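You operate a simulated robot arm through the tools that you are given. There is no shell and no other tool. Be economical: measure what you need, move in short steps, check, and stop when the job is done.

Carry out the task below with a simulated robot arm. There is one attempt and no reset: what you move stays moved.

TASK
Stack the green tin from the wooden side of the desk on top of the black tin. Then fetch the silver basin plug from the wooden side of the desk and set it on top of the blue bath thermometer.
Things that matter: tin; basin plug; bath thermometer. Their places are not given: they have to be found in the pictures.

It is judged by the outcome, as a careful person would: the job done as asked, and still so three seconds after it is handed in. It fails if anything else is knocked over, pushed out of place, dropped, spilled or broken.

THE ROBOT
A 6-joint arm with a two-finger parallel gripper, fixed in place. Base frame: the origin is at the foot of the arm, x ahead of it, y to its left, z up; the work surface is at about z = 0.71. Lengths are in m, angles in rad, forces in N, time in s.
With the tool pointing down near the work surface it reaches from about 0.22 to 0.62 m from the base axis. Its first joint turns from -1.152 to 1.152 rad. Payload 2.7 kg.
Tool frame: the origin (TCP) lies between the finger pads and is the grasp point; the fingertips stand 0.023 m ahead of it; z points along the fingers, y is the line along which they close. The gripper opens to 0.094 m. The fingers are 0.038 m wide and 0.01 m thick; the gripper's body (0.054 by 0.096 m) begins 0.039 m behind the TCP.
Orientation is that of the tool frame in the base frame, as [roll, pitch, yaw] about the fixed x, y, z axes, in that order (R = Rz(yaw) Ry(pitch) Rx(roll)). With the fingers straight down and closing along the base's y, the tool's x points along the base's -x, its y along +y and its z along -z.

THE INTERFACE
- The arm moves only by the tool play_rows. Its argument "plan" is a list of rows, each a list of 7 numbers: the shift along the tool's x, y, z in m, then the turn, a rotation vector about the tool's x, y, z in rad, then the closure, from 0 (fully open) to 1 (shut). In form: [[dx, dy, dz, ax, ay, az, claw], ...]. A call has 1 to 12 rows; each row is the pose to reach, as a shift and turn from the pose commanded when the call began, along the tool's axes at that moment. A row lasts 0.2 s, in which the tool goes at most 0.05 m and 0.15 rad; a call with a longer step from one row to the next is refused whole, and so is a gripper value outside its range. A pose out of reach is approached as far as the arm can. The call stops where the force on the tool passes 40 N (or 10 N more than at its start, if that is more) or the arm is blocked; 0.2 s more then pass. The fingers move at their own pace (about 0.045 m/s each) and stop on an object; they squeeze with about 26 N. The grip force told is the motor's: it shows also when the fingers shut on nothing. Time passes only in rows, and 0.2 s behind the last, so rows that repeat a pose let the fingers close. It gives the time, the measured TCP pose, the force on the tool (base axes), the opening and the grip force at its end, in the units of the frame above (readings bear some noise).
- Cameras (640 x 400 px; columns grow to the right, rows downward): "scene" is fixed at [0.0701, -0.4305, 1.3961]; the picture's right is [0.80, -0.60, 0.00], its down [-0.40, -0.53, -0.75] and it looks along [0.45, 0.60, -0.66] (base axes); focal length 308 px, centre (320, 200). "wrist" rides on the gripper at [-0.039, 0, -0.044] in the tool frame; the picture's right is [0.00, -1.00, 0.00], its down [0.97, 0.00, -0.24] and it looks along [0.24, 0.00, 0.97] (tool axes); focal length 218 px, centre (320, 200).
- camera(camera): a new picture of that camera. No time passes.
- probe_pixels(camera, pixels): for up to 12 pixels [column, row] of the newest picture of that camera ("zoom" is the newest enlarged one), the place [x, y, z] in the base frame of the surface seen there, good to about 0.002 m. No time passes.
- zoom(camera, box): a new picture of the part [left, top, right, bottom] of that camera's present view, enlarged. No time passes.
- finish_job(): hands the job in; it is judged then, once.

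Work in short steps. Measure before you move; look again where a grasp or a placing could have gone wrong, and mend it. You have 80 turns and 38 pictures in all, the two below and enlarged ones among them. Open the gripper and draw the arm clear of the work before you hand the job in, unless the task says otherwise; then end with one line.

The tools are called after "Emit:" by a JSON object that holds its "fn" and its "kwargs". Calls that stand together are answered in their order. play_rows: Moves the arm, as the interface text tells. Its arguments: {"type":"object","properties":{"plan":{"type":"array","items":{"type":"array","items":{"type":"number"}}}},"required":["plan"]} The other tools are called the same way: camera (camera) takes a picture; probe_pixels (camera, pixels) gives the place of the surface under pixels of a picture; zoom (camera, box) takes an enlarged picture of a part of a camera's view; finish_job () hands the job in.

At the start:

```text
time: 0.0
position: [0.3553, -0.0866, 1.0114]
ee_rot: [3.141, -0.001, -3.141]
wrist_force: [1.1, 0.5, 0.7]
finger_gap: 0.0937
finger_force: 0.0
```

scene: 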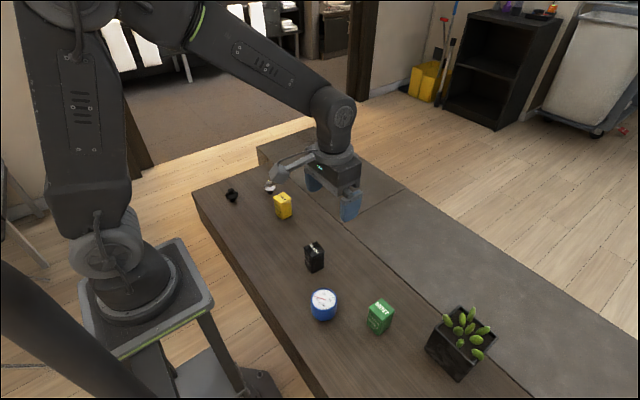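
wrist: 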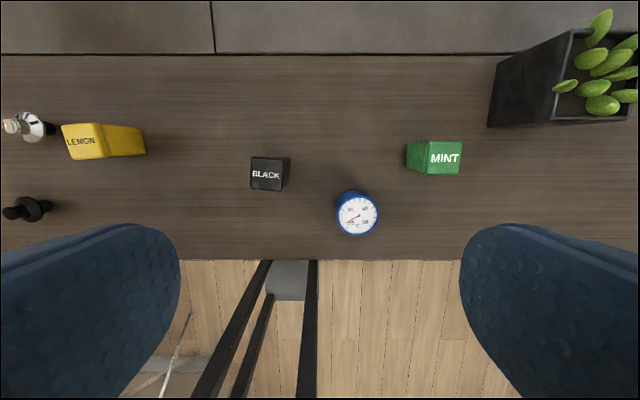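

The pictures show the green tin (scene 380,317), the black tin (314,257), the blue thermometer (323,305), and two plugs, one silver (270,186) and one black (232,195). I'll zoom in on each group to measure it.

Emit:
{"fn": "zoom", "kwargs": {"camera": "scene", "box": [280, 230, 420, 340]}}

Emit:
{"fn": "probe_pixels", "kwargs": {"camera": "wrist", "pixels": [[254, 160], [284, 160], [284, 187], [252, 187], [432, 144], [460, 144], [458, 172], [430, 172], [357, 214], [340, 214], [376, 214], [357, 232]]}}

Emit:
{"fn": "zoom", "kwargs": {"camera": "scene", "box": [215, 160, 305, 225]}}

```text
3.64 times, centred on (350, 285) of scene
```

zoom: 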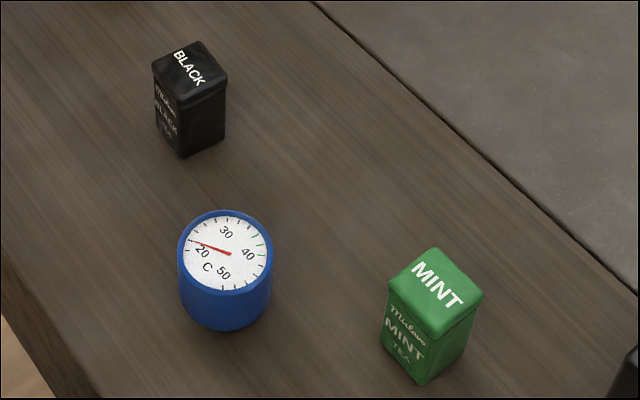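

```text
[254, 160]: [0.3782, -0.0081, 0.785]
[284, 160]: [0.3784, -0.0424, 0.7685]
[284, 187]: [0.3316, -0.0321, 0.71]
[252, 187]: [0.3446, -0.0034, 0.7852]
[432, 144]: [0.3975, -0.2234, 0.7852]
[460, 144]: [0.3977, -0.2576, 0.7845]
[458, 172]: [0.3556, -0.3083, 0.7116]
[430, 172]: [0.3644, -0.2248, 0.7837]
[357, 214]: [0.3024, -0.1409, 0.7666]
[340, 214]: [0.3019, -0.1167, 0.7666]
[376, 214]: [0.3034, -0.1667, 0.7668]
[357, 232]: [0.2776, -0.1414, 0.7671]
```

```text
6.15 times, centred on (260, 192) of scene
```

zoom: 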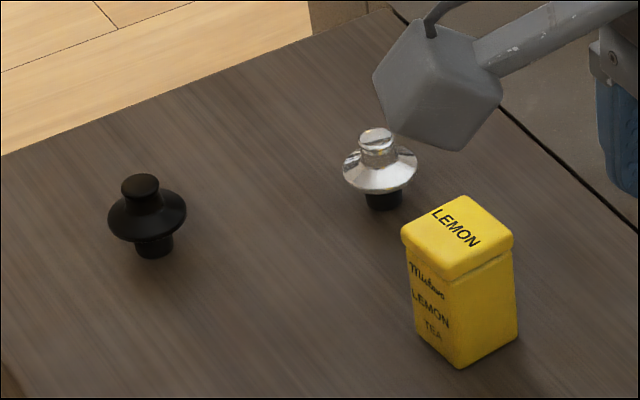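

Now zoom the wrist view for exact edges and orientation of the two tins.

Emit:
{"fn": "zoom", "kwargs": {"camera": "wrist", "box": [235, 120, 475, 240]}}

```text
2.67 times, centred on (355, 180) of wrist
```

zoom: 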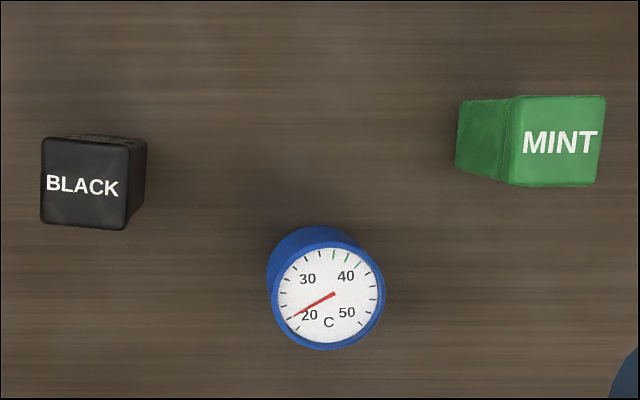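

Emit:
{"fn": "probe_pixels", "kwargs": {"camera": "zoom", "pixels": [[48, 143], [126, 148], [122, 225], [45, 219], [520, 101], [602, 100], [597, 182], [513, 182], [460, 108], [458, 165], [556, 142], [86, 183]]}}

Emit:
{"fn": "zoom", "kwargs": {"camera": "wrist", "box": [0, 90, 160, 230]}}

```text
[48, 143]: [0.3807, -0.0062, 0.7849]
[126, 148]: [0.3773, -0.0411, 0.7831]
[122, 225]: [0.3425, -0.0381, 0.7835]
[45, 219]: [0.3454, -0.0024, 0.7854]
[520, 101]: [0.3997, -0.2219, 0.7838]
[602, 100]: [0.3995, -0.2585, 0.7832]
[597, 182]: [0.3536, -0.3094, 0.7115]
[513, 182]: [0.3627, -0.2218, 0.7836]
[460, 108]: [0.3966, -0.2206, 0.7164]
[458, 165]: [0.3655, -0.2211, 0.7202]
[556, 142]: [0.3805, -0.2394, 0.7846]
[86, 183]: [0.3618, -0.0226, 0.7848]
```

```text
2.86 times, centred on (80, 160) of wrist
```

zoom: 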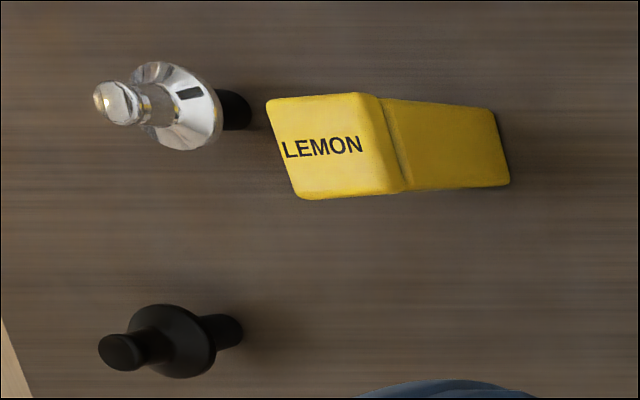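

The green tin's top centre is about (0.381,-0.240), z 0.785, and it is square to the axes. The black tin's is about (0.362,-0.022), yaw about -0.1. I'll move above the green tin and look.

Emit:
{"fn": "play_rows", "kwargs": {"plan": [[-0.005, -0.03, 0.028, 0, 0, 0, 0], [-0.01, -0.061, 0.056, 0, 0, 0, 0], [-0.015, -0.092, 0.085, 0, 0, 0, 0], [-0.02, -0.123, 0.113, 0, 0, 0, 0], [-0.0257, -0.1534, 0.1414, 0, 0, 0, 0], [-0.0257, -0.1534, 0.1414, 0, 0, 0, 0]]}}

Emit:
{"fn": "camera", "kwargs": {"camera": "wrist"}}

```text
time: 1.4
position: [0.3824, -0.2417, 0.8674]
ee_rot: [-3.141, 0.0, -3.142]
wrist_force: [-0.2, -0.5, -0.5]
finger_gap: 0.0939
finger_force: 0.0
```

```text
31 pictures are left
```

wrist: 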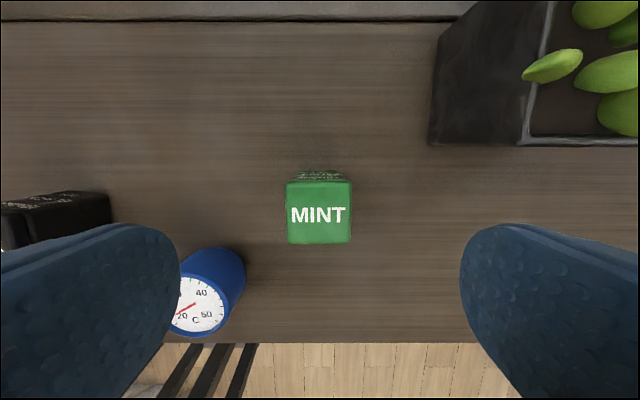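

The tin sits centred between the fingers (318,211). I'll probe its top edges and the thermometer's clearance.

Emit:
{"fn": "probe_pixels", "kwargs": {"camera": "wrist", "pixels": [[289, 185], [349, 185], [349, 239], [290, 239], [319, 212], [435, 143], [525, 140], [239, 275], [222, 300]]}}

```text
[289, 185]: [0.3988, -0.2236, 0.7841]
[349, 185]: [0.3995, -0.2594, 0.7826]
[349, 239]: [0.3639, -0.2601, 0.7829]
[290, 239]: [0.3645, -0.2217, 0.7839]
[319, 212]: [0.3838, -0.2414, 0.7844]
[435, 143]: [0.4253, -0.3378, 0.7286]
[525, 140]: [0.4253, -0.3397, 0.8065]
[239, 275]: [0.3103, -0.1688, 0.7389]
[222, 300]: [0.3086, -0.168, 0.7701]
```

Centre is (0.382,-0.241) and the TCP matches, so I'll descend 0.11 straight down and close.

Emit:
{"fn": "play_rows", "kwargs": {"plan": [[0, 0, 0.04, 0, 0, 0, 0], [0, 0, 0.08, 0, 0, 0, 0], [0, 0, 0.11, 0, 0, 0, 0], [0, 0, 0.11, 0, 0, 0, 0], [0, 0, 0.11, 0, 0, 0, 1], [0, 0, 0.11, 0, 0, 0, 1], [0, 0, 0.11, 0, 0, 0, 1], [0, 0, 0.11, 0, 0, 0, 1], [0, 0, 0.11, 0, 0, 0, 1]]}}

```text
time: 3.4
position: [0.3854, -0.2409, 0.7632]
ee_rot: [-3.141, 0.0, -3.141]
wrist_force: [0.0, -0.6, 0.5]
finger_gap: 0.0418
finger_force: 26.2
```

The tin is gripped (gap 0.042). I'll lift it and carry it above the black tin, turning -0.1 rad to match.

Emit:
{"fn": "play_rows", "kwargs": {"plan": [[0, 0, -0.04, 0, 0, 0, 1], [0, 0, -0.08, 0, 0, 0, 1], [0, 0, -0.12, 0, 0, 0, 1], [0.004, 0.04, -0.13, 0, 0, 0, 1], [0.008, 0.08, -0.13, 0, 0, 0.03, 1], [0.012, 0.12, -0.13, 0, 0, 0.06, 1], [0.016, 0.16, -0.13, 0, 0, 0.1, 1], [0.018, 0.195, -0.13, 0, 0, 0.1, 1], [0.02, 0.218, -0.13, 0, 0, 0.1, 1], [0.02, 0.218, -0.13, 0, 0, 0.1, 1]]}}

Emit:
{"fn": "camera", "kwargs": {"camera": "wrist"}}

Emit:
{"fn": "zoom", "kwargs": {"camera": "scene", "box": [250, 170, 390, 290]}}

```text
time: 5.6
position: [0.3582, -0.0213, 0.8884]
ee_rot: [-3.141, -0.001, 3.043]
wrist_force: [-0.4, -0.8, -0.2]
finger_gap: 0.0414
finger_force: 25.7
```

```text
30 pictures are left
```

wrist: 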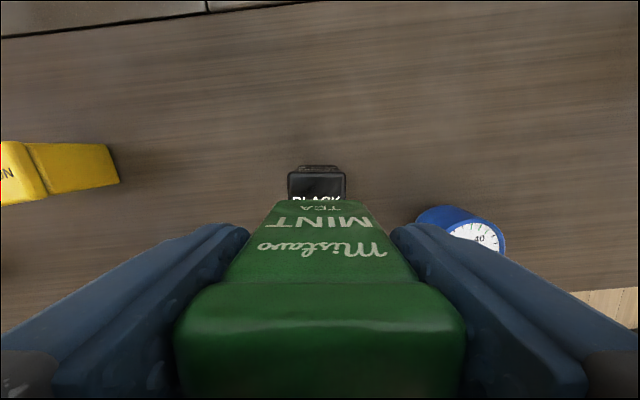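

```text
3.33 times, centred on (320, 230) of scene
```

zoom: 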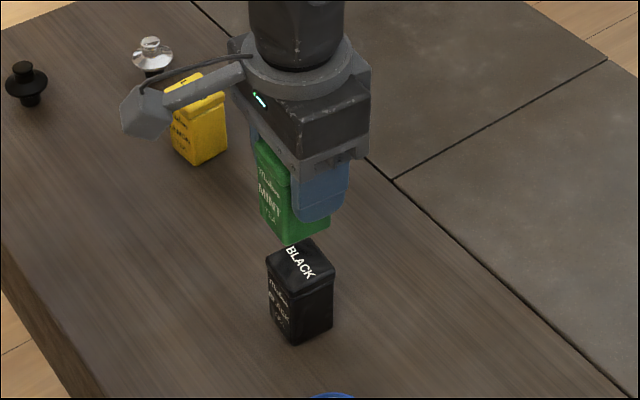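

Emit:
{"fn": "probe_pixels", "kwargs": {"camera": "wrist", "pixels": [[291, 176], [343, 176], [292, 197], [344, 197], [317, 176], [280, 206], [363, 206], [320, 206], [320, 220], [320, 184]]}}

Emit:
{"fn": "zoom", "kwargs": {"camera": "wrist", "box": [240, 150, 400, 250]}}

```text
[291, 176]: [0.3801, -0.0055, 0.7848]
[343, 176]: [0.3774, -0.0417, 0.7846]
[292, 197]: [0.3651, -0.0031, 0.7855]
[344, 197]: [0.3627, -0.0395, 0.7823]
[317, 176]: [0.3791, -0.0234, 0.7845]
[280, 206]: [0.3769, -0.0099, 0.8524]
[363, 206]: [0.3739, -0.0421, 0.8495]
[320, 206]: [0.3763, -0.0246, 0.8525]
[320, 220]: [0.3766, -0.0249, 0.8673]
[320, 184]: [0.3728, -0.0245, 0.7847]
```

```text
4.00 times, centred on (320, 200) of wrist
```

zoom: 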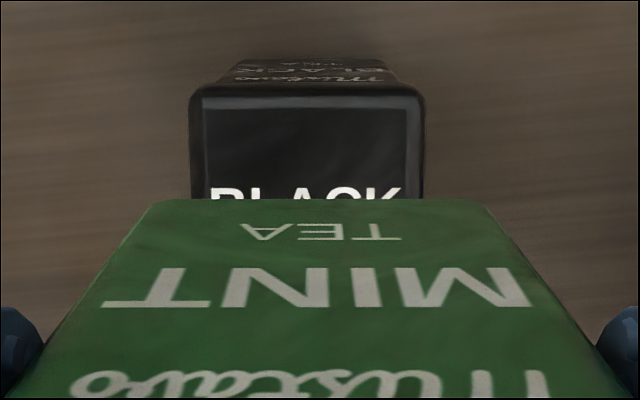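

Compare the black tin's far body face with the green tin's far body face to set the fore-aft alignment.

Emit:
{"fn": "probe_pixels", "kwargs": {"camera": "zoom", "pixels": [[240, 72], [315, 72], [380, 72], [315, 64], [315, 92], [315, 98], [200, 130], [415, 130], [315, 205], [315, 215], [315, 230], [315, 330]]}}

```text
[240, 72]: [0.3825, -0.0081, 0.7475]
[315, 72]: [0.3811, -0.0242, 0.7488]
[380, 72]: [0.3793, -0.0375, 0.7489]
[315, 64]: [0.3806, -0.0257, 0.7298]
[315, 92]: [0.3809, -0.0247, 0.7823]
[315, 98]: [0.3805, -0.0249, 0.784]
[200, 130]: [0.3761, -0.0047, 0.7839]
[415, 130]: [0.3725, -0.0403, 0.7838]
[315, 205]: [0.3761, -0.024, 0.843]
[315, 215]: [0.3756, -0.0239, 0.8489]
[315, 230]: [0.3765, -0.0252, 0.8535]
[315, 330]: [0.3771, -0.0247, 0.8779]
```

The body faces show the green tin is 0.005 too near the base and about 0.0015 off in y. I'll correct both and descend 0.048.

Emit:
{"fn": "play_rows", "kwargs": {"plan": [[-0.0047, 0.0015, 0, 0, 0, 0, 1], [-0.0047, 0.0015, 0.02, 0, 0, 0, 1], [-0.0047, 0.0015, 0.04, 0, 0, 0, 1], [-0.0047, 0.0015, 0.048, 0, 0, 0, 1], [-0.0047, 0.0015, 0.048, 0, 0, 0, 1]]}}

Emit:
{"fn": "zoom", "kwargs": {"camera": "scene", "box": [270, 190, 370, 290]}}

Emit:
{"fn": "zoom", "kwargs": {"camera": "wrist", "box": [240, 150, 400, 250]}}

```text
time: 6.8
position: [0.3663, -0.0211, 0.8406]
ee_rot: [3.14, 0.0, 3.04]
wrist_force: [0.2, -0.1, -0.6]
finger_gap: 0.0416
finger_force: 26.4
```

```text
4.00 times, centred on (320, 240) of scene
```

zoom: 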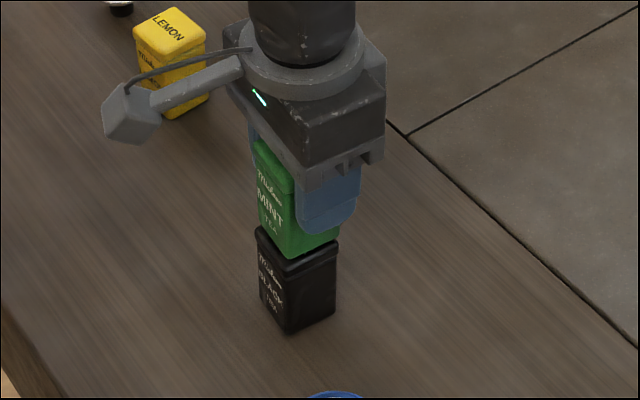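

```text
4.00 times, centred on (320, 200) of wrist
```

zoom: 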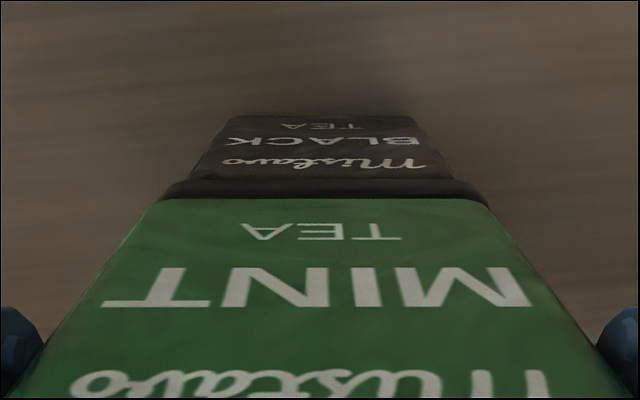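

They're well aligned. I'll ease down in 1–2 mm steps and watch the force.

Emit:
{"fn": "play_rows", "kwargs": {"plan": [[0, -0.001, 0.001, 0, 0, 0, 1], [0, -0.001, 0.003, 0, 0, 0, 1], [0, -0.001, 0.004, 0, 0, 0, 1], [0, -0.001, 0.004, 0, 0, 0, 1]]}}

Emit:
{"fn": "zoom", "kwargs": {"camera": "scene", "box": [300, 220, 350, 280]}}

```text
time: 7.8
position: [0.3666, -0.0219, 0.8374]
ee_rot: [3.142, 0.0, 3.044]
wrist_force: [-0.5, -0.2, -1.5]
finger_gap: 0.0415
finger_force: 26.0
```

```text
6.67 times, centred on (325, 250) of scene
```

zoom: 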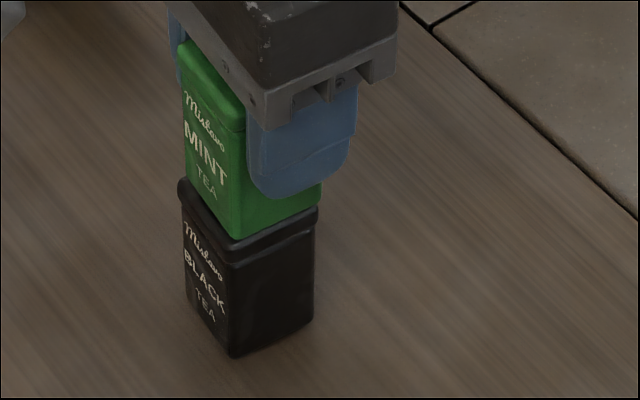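

Emit:
{"fn": "play_rows", "kwargs": {"plan": [[0, 0, 0.001, 0, 0, 0, 1], [0, 0, 0.002, 0, 0, 0, 1], [0, 0, 0.002, 0, 0, 0, 1]]}}

```text
time: 8.6
position: [0.3671, -0.0212, 0.836]
ee_rot: [-3.141, -0.001, 3.043]
wrist_force: [-3.7, -1.2, 13.7]
finger_gap: 0.0415
finger_force: 26.3
```

Contact is made (13.7 N). I'll open the fingers slowly and rise.

Emit:
{"fn": "play_rows", "kwargs": {"plan": [[0, 0, -0.001, 0, 0, 0, 1], [0, 0, -0.001, 0, 0, 0, 0.4], [0, 0, -0.001, 0, 0, 0, 0], [0, 0, -0.001, 0, 0, 0, 0], [0, 0, -0.001, 0, 0, 0, 0], [0, 0, -0.001, 0, 0, 0, 0], [0, 0, -0.03, 0, 0, 0, 0], [0, 0, -0.07, 0, 0, 0, 0], [0, 0, -0.11, 0, 0, 0, 0], [0, 0, -0.14, 0, 0, 0, 0], [0, 0, -0.14, 0, 0, 0, 0]]}}

Emit:
{"fn": "zoom", "kwargs": {"camera": "scene", "box": [200, 150, 360, 290]}}

Emit:
{"fn": "camera", "kwargs": {"camera": "wrist"}}

```text
time: 11.0
position: [0.3635, -0.0199, 0.975]
ee_rot: [-3.141, 0.0, 3.042]
wrist_force: [-0.4, 0.8, -0.1]
finger_gap: 0.0942
finger_force: 0.1
```

```text
2.86 times, centred on (280, 220) of scene
```

zoom: 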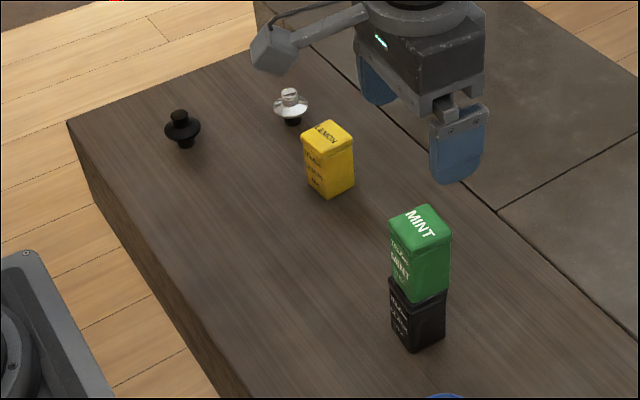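

```text
23 pictures are left
```

wrist: 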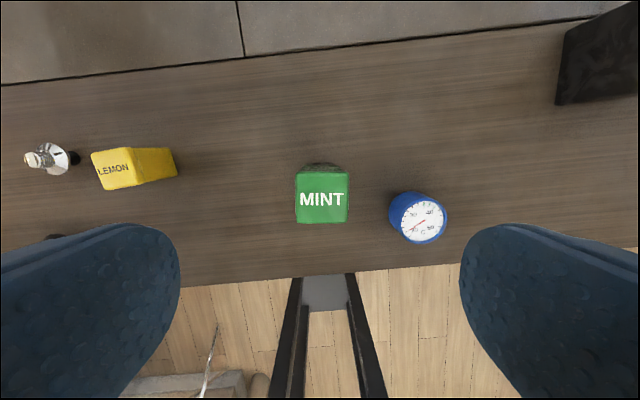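

The stack is good. Next I'll measure the silver plug at wrist (50,158) and the lemon tin beside it.

Emit:
{"fn": "zoom", "kwargs": {"camera": "scene", "box": [240, 160, 310, 230]}}

Emit:
{"fn": "probe_pixels", "kwargs": {"camera": "wrist", "pixels": [[30, 160], [50, 160], [62, 158], [75, 158], [95, 155], [105, 187], [132, 150], [140, 182], [175, 150], [400, 230], [425, 222]]}}

```text
5.71 times, centred on (275, 195) of scene
```

zoom: 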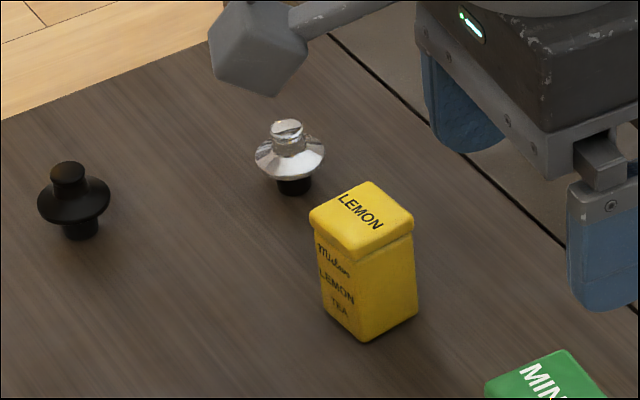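

```text
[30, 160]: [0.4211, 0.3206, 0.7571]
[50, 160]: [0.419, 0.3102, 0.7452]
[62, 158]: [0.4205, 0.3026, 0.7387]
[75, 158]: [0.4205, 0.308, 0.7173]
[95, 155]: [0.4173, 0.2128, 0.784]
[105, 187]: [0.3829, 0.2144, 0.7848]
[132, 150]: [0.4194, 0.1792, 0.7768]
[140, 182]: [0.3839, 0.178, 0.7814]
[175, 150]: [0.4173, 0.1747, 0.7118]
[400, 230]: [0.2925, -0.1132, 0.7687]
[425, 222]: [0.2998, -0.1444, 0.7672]
```

Plug is near (0.421,0.312), top z about 0.76; the lemon tin ends at y 0.216. I'll move above it, staying high until past the lemon tin, and square up the yaw.

Emit:
{"fn": "play_rows", "kwargs": {"plan": [[-0.003, 0.042, 0, 0, 0, 0, 0], [-0.006, 0.084, 0, 0, 0, -0.05, 0], [-0.009, 0.126, 0, 0, 0, -0.1, 0], [-0.012, 0.168, 0, 0, 0, -0.1, 0], [-0.015, 0.21, 0, 0, 0, -0.1, 0], [-0.018, 0.252, 0, 0, 0, -0.1, 0], [-0.022, 0.294, 0, 0, 0, -0.1, 0], [-0.025, 0.337, 0, 0, 0, -0.1, 0], [-0.025, 0.337, 0.04, 0, 0, -0.1, 0], [-0.025, 0.337, 0.075, 0, 0, -0.1, 0], [-0.025, 0.337, 0.075, 0, 0, -0.1, 0]]}}

Emit:
{"fn": "camera", "kwargs": {"camera": "wrist"}}

```text
time: 13.4
position: [0.4234, 0.3117, 0.899]
ee_rot: [3.141, -0.001, -3.141]
wrist_force: [-0.9, 0.0, 0.1]
finger_gap: 0.094
finger_force: 0.1
```

```text
21 pictures are left
```

wrist: 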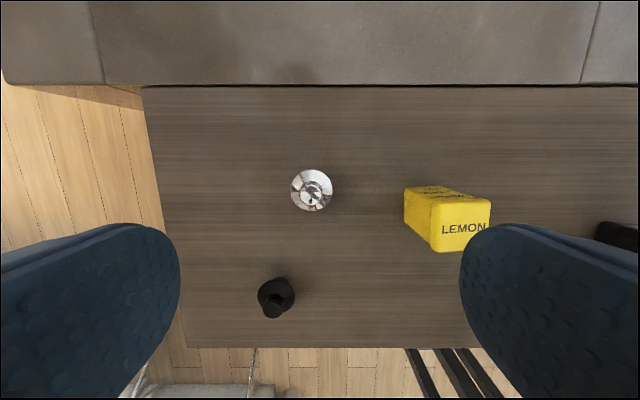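

Emit:
{"fn": "zoom", "kwargs": {"camera": "wrist", "box": [280, 160, 344, 220]}}

```text
6.67 times, centred on (312, 190) of wrist
```

zoom: 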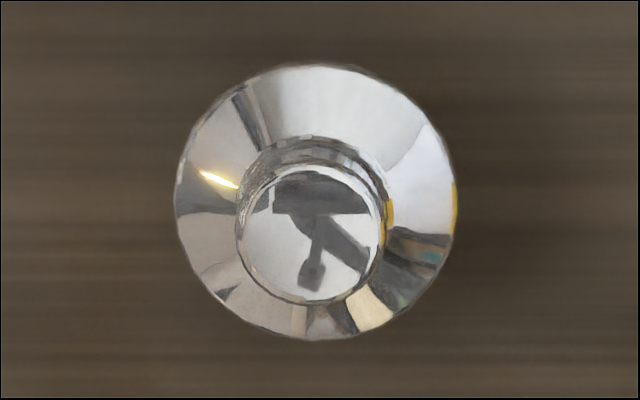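

Emit:
{"fn": "probe_pixels", "kwargs": {"camera": "zoom", "pixels": [[312, 235], [250, 235], [372, 235], [312, 170], [312, 295], [182, 200], [450, 200], [312, 72], [312, 335], [312, 128], [220, 210], [312, 310]]}}

```text
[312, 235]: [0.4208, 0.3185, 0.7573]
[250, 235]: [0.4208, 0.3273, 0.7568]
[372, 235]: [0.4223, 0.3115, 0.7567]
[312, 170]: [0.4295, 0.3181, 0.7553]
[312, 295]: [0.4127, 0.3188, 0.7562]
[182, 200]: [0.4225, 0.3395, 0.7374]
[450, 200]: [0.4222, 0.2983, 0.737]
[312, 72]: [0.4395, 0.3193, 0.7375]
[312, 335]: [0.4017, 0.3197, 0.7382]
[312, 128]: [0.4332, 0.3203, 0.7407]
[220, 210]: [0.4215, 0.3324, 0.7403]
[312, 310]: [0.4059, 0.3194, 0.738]
```

Plug centre is (0.421,0.319), knob about 0.019 wide, z 0.742–0.757, flange below that. I'll shift +y 0.0076 and x -0.0026, lower to TCP about 0.775, then look.

Emit:
{"fn": "play_rows", "kwargs": {"plan": [[0.0026, 0.0076, 0.03, 0, 0, 0, 0], [0.0026, 0.0076, 0.07, 0, 0, 0, 0], [0.0026, 0.0076, 0.105, 0, 0, 0, 0], [0.0026, 0.0076, 0.126, 0, 0, 0, 0], [0.0026, 0.0076, 0.126, 0, 0, 0, 0]]}}

Emit:
{"fn": "camera", "kwargs": {"camera": "wrist"}}

Emit:
{"fn": "zoom", "kwargs": {"camera": "scene", "box": [220, 130, 320, 230]}}

```text
time: 14.6
position: [0.4215, 0.3174, 0.773]
ee_rot: [-3.141, 0.001, -3.14]
wrist_force: [0.4, 0.2, -0.8]
finger_gap: 0.0938
finger_force: 0.1
```

```text
19 pictures are left
```

wrist: 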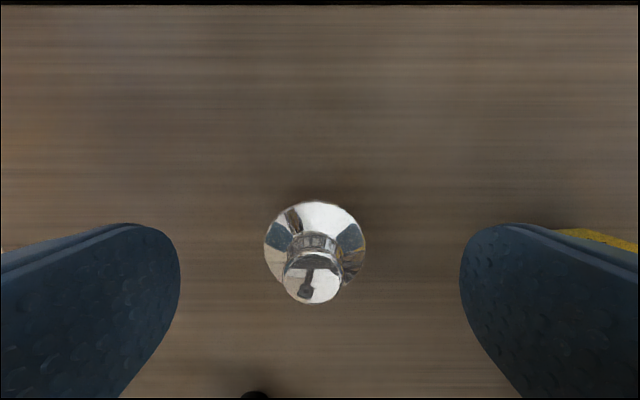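

```text
4.00 times, centred on (270, 180) of scene
```

zoom: 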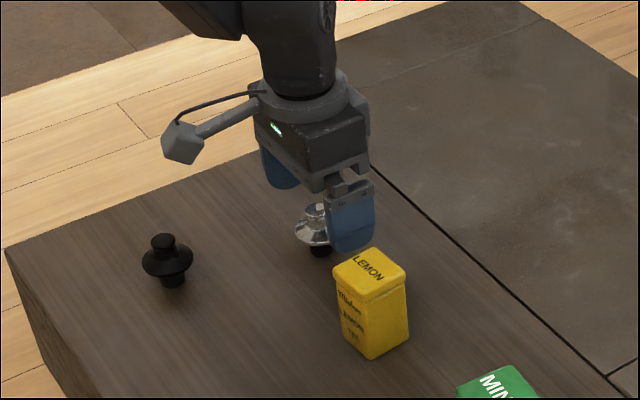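

The knob (312,278) is still about 2 mm to +y. I'll shift 0.002, lower 0.007 and close.

Emit:
{"fn": "play_rows", "kwargs": {"plan": [[0.001, 0.002, 0.003, 0, 0, 0, 0], [0.001, 0.002, 0.007, 0, 0, 0, 0], [0.001, 0.002, 0.007, 0, 0, 0, 0.4], [0.001, 0.002, 0.007, 0, 0, 0, 0.7], [0.001, 0.002, 0.007, 0, 0, 0, 1], [0.001, 0.002, 0.007, 0, 0, 0, 1], [0.001, 0.002, 0.007, 0, 0, 0, 1], [0.001, 0.002, 0.007, 0, 0, 0, 1], [0.001, 0.002, 0.007, 0, 0, 0, 1]]}}

Emit:
{"fn": "camera", "kwargs": {"camera": "wrist"}}

```text
time: 16.6
position: [0.4227, 0.319, 0.7671]
ee_rot: [-3.141, 0.001, 3.141]
wrist_force: [0.5, -0.2, 0.5]
finger_gap: 0.0182
finger_force: 26.1
```

```text
17 pictures are left
```

wrist: 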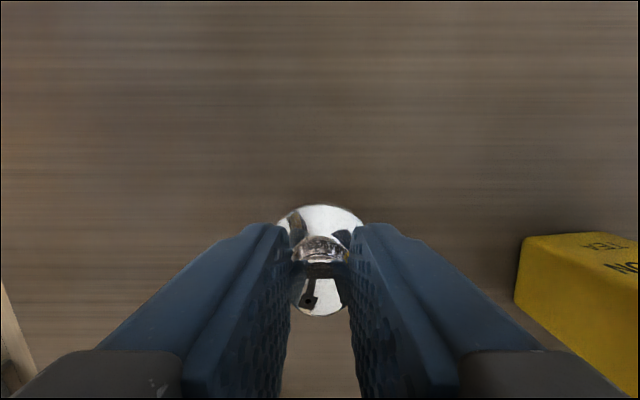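

The knob is gripped (gap 0.018). I'll lift 0.19 and check the hold.

Emit:
{"fn": "play_rows", "kwargs": {"plan": [[0, 0, -0.02, 0, 0, 0, 1], [0, 0, -0.055, 0, 0, 0, 1], [0, 0, -0.095, 0, 0, 0, 1], [0, 0, -0.135, 0, 0, 0, 1], [0, 0, -0.17, 0, 0, 0, 1], [0, 0, -0.19, 0, 0, 0, 1], [0, 0, -0.19, 0, 0, 0, 1]]}}

Emit:
{"fn": "camera", "kwargs": {"camera": "wrist"}}

```text
time: 18.2
position: [0.4208, 0.3209, 0.9573]
ee_rot: [3.141, -0.001, 3.141]
wrist_force: [0.5, 0.4, -2.2]
finger_gap: 0.0182
finger_force: 26.0
```

```text
16 pictures are left
```

wrist: 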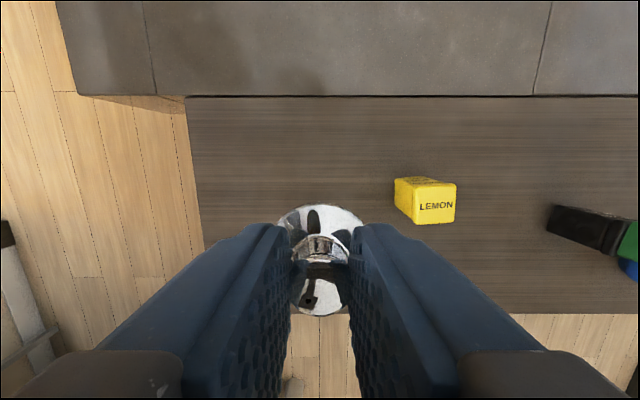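

The hold is steady. I'll carry the plug at height to above the thermometer (~0.302,-0.141).

Emit:
{"fn": "play_rows", "kwargs": {"plan": [[0.0, -0.03, 0, 0, 0, 0, 1], [0.01, -0.07, 0, 0, 0, 0, 1], [0.02, -0.11, 0, 0, 0, 0, 1], [0.035, -0.15, 0, 0, 0, 0, 1], [0.05, -0.19, 0, 0, 0, 0, 1], [0.065, -0.23, 0, 0, 0, 0, 1], [0.08, -0.27, 0, 0, 0, 0, 1], [0.095, -0.31, 0, 0, 0, 0, 1], [0.105, -0.35, 0, 0, 0, 0, 1], [0.112, -0.39, 0, 0, 0, 0, 1], [0.118, -0.43, 0, 0, 0, 0, 1], [0.119, -0.46, 0, 0, 0, 0, 1]]}}

Emit:
{"fn": "camera", "kwargs": {"camera": "wrist"}}

Emit:
{"fn": "camera", "kwargs": {"camera": "scene"}}

```text
time: 20.8
position: [0.3008, -0.1436, 0.957]
ee_rot: [-3.141, -0.001, -3.14]
wrist_force: [-0.4, 0.5, -0.5]
finger_gap: 0.0181
finger_force: 26.3
```

```text
15 pictures are left
```

wrist: 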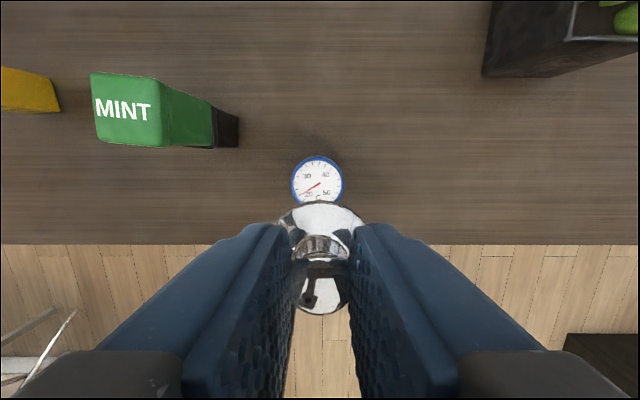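

```text
14 pictures are left
```

scene: 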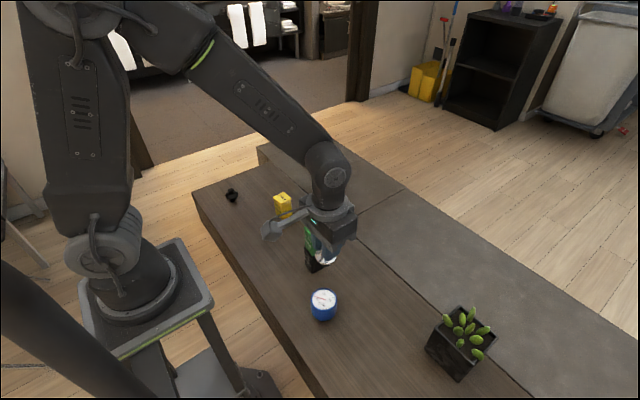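

Emit:
{"fn": "zoom", "kwargs": {"camera": "wrist", "box": [280, 145, 360, 210]}}

```text
6.15 times, centred on (320, 178) of wrist
```

zoom: 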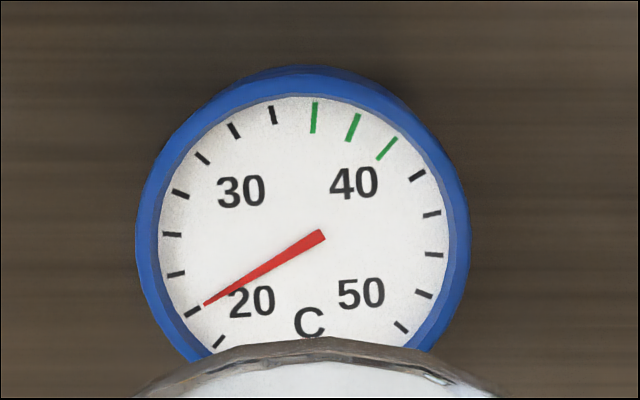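

Emit:
{"fn": "probe_pixels", "kwargs": {"camera": "zoom", "pixels": [[145, 237], [464, 237], [304, 88], [304, 250], [304, 130], [200, 340], [408, 340], [165, 237], [442, 237]]}}

```text
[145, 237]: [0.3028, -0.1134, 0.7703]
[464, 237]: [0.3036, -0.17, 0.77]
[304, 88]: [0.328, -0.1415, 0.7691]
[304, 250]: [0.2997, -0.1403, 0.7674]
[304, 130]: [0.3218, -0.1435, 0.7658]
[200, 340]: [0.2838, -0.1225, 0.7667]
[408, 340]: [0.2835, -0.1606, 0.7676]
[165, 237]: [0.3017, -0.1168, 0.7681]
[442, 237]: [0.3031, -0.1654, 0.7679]
```

Emit:
{"fn": "probe_pixels", "kwargs": {"camera": "wrist", "pixels": [[320, 204], [320, 212], [285, 215], [355, 215], [320, 312], [320, 300], [320, 268]]}}

```text
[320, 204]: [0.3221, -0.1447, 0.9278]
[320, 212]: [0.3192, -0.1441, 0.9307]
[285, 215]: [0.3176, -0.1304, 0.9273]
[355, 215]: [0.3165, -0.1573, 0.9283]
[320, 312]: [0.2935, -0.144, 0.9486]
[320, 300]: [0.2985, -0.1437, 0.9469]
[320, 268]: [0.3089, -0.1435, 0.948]
```

The plug is at (0.302,-0.144) and the thermometer at (0.302,-0.1415), dial z 0.767; the plug's foot is at z about 0.901. I'll shift y +0.0026 and lower 0.126.

Emit:
{"fn": "play_rows", "kwargs": {"plan": [[0, 0.0026, 0.02, 0, 0, 0, 1], [0, 0.0026, 0.055, 0, 0, 0, 1], [0, 0.0026, 0.09, 0, 0, 0, 1], [0, 0.0026, 0.115, 0, 0, 0, 1], [0, 0.0026, 0.126, 0, 0, 0, 1], [0, 0.0026, 0.126, 0, 0, 0, 1]]}}

Emit:
{"fn": "zoom", "kwargs": {"camera": "scene", "box": [280, 240, 370, 330]}}

Emit:
{"fn": "zoom", "kwargs": {"camera": "wrist", "box": [240, 150, 400, 250]}}

```text
time: 22.2
position: [0.3016, -0.1392, 0.831]
ee_rot: [-3.141, 0.0, 3.141]
wrist_force: [0.1, 0.0, -0.4]
finger_gap: 0.018
finger_force: 26.1
```

```text
4.44 times, centred on (325, 285) of scene
```

zoom: 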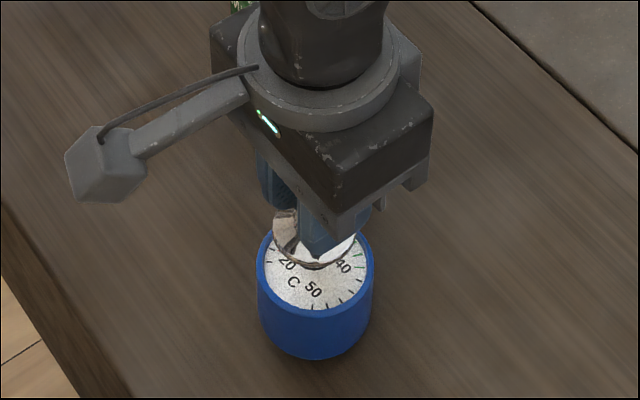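

```text
4.00 times, centred on (320, 200) of wrist
```

zoom: 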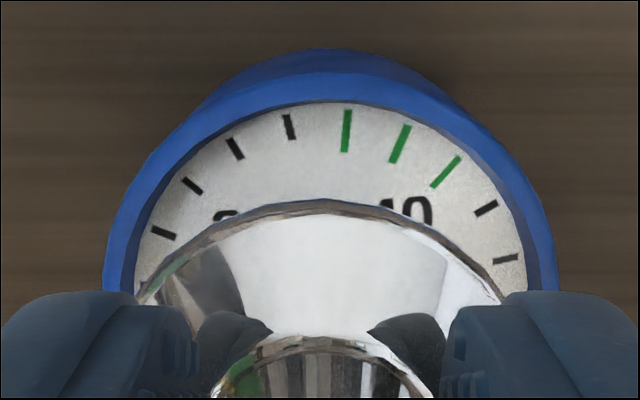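

It is nearly centred. I'll shift -0.001 in y and ease down.

Emit:
{"fn": "play_rows", "kwargs": {"plan": [[0, -0.001, 0.002, 0, 0, 0, 1], [0, -0.001, 0.004, 0, 0, 0, 1], [0, -0.001, 0.006, 0, 0, 0, 1], [0, -0.001, 0.006, 0, 0, 0, 1]]}}

```text
time: 23.2
position: [0.3015, -0.1388, 0.8263]
ee_rot: [-3.141, 0.003, -3.141]
wrist_force: [-2.2, -2.6, 19.9]
finger_gap: 0.0182
finger_force: 25.7
```

Contact at 20 N. I'll back off 2 mm and recheck the force before release.

Emit:
{"fn": "play_rows", "kwargs": {"plan": [[0, 0, -0.001, 0, 0, 0, 1], [0, 0, -0.002, 0, 0, 0, 1], [0, 0, -0.002, 0, 0, 0, 1]]}}

Emit:
{"fn": "zoom", "kwargs": {"camera": "scene", "box": [290, 260, 360, 330]}}

```text
time: 24.0
position: [0.3024, -0.1373, 0.8278]
ee_rot: [-3.141, -0.001, 3.142]
wrist_force: [-1.0, -0.4, 0.0]
finger_gap: 0.018
finger_force: 25.5
```

```text
5.71 times, centred on (325, 295) of scene
```

zoom: 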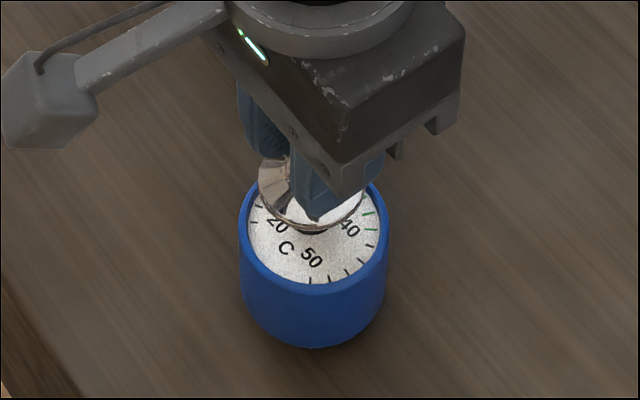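

Force is now zero and the foot sits at the dial's centre. I'll lower 1 mm, release and rise.

Emit:
{"fn": "play_rows", "kwargs": {"plan": [[0, 0, 0.001, 0, 0, 0, 1], [0, 0, 0.001, 0, 0, 0, 1], [0, 0, 0.001, 0, 0, 0, 0.7], [0, 0, 0.001, 0, 0, 0, 0.4], [0, 0, 0.001, 0, 0, 0, 0.2], [0, 0, 0.001, 0, 0, 0, 0.2], [0, 0, 0.001, 0, 0, 0, 0.2], [0, 0, -0.02, 0, 0, 0, 0.2], [0, 0, -0.06, 0, 0, 0, 0.2], [0, 0, -0.1, 0, 0, 0, 0.2], [0, 0, -0.14, 0, 0, 0, 0.2], [0, 0, -0.16, 0, 0, 0, 0.2]]}}

Emit:
{"fn": "camera", "kwargs": {"camera": "wrist"}}

Emit:
{"fn": "zoom", "kwargs": {"camera": "scene", "box": [190, 160, 510, 390]}}

```text
time: 26.6
position: [0.3018, -0.14, 0.9881]
ee_rot: [-3.141, 0.001, -3.14]
wrist_force: [0.2, -0.3, -0.1]
finger_gap: 0.0752
finger_force: 0.2
```

```text
9 pictures are left
```

wrist: 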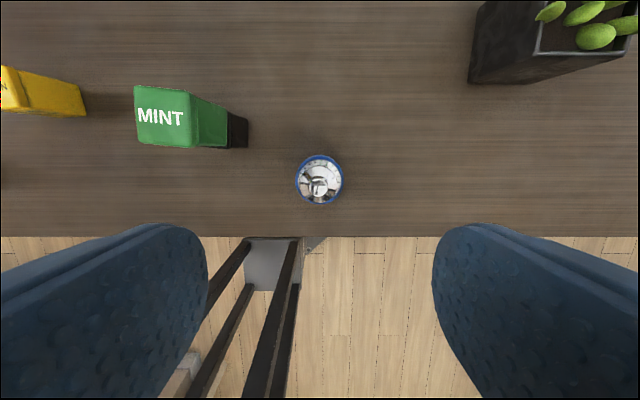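

```text
1.74 times, centred on (350, 275) of scene
```

zoom: 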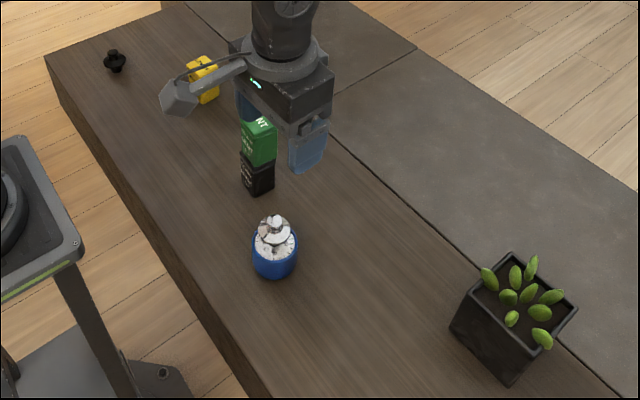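

The plug stands upright on the thermometer and the tin stack is intact. I'll open fully and draw up a little more, then take a last look.

Emit:
{"fn": "play_rows", "kwargs": {"plan": [[0, -0.02, -0.03, 0, 0, 0, 0], [0, -0.04, -0.05, 0, 0, 0, 0], [0, -0.04, -0.05, 0, 0, 0, 0], [0, -0.04, -0.05, 0, 0, 0, 0]]}}

Emit:
{"fn": "zoom", "kwargs": {"camera": "scene", "box": [270, 210, 370, 330]}}

```text
time: 27.6
position: [0.304, -0.1815, 1.038]
ee_rot: [-3.141, 0.001, 3.142]
wrist_force: [0.6, 0.1, -0.9]
finger_gap: 0.094
finger_force: 0.1
```

```text
3.33 times, centred on (320, 270) of scene
```

zoom: 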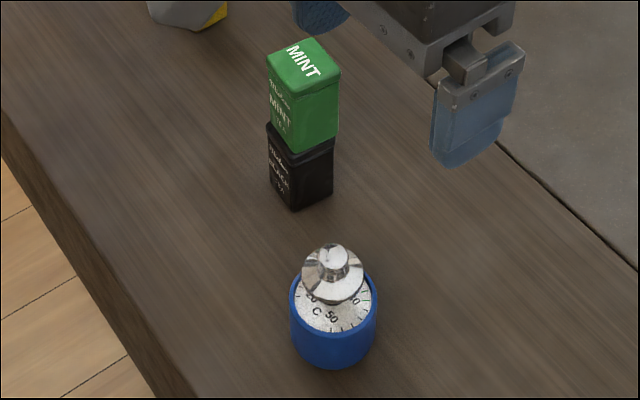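

Both placements are stable, so I'm handing the job in.

Emit:
{"fn": "finish_job", "kwargs": {}}

```text
The job is handed in.
```

The green tin is stacked on the black tin and the silver basin plug is on the blue bath thermometer; the last pictures show both standing, nothing else disturbed, and the arm clear with the gripper open.
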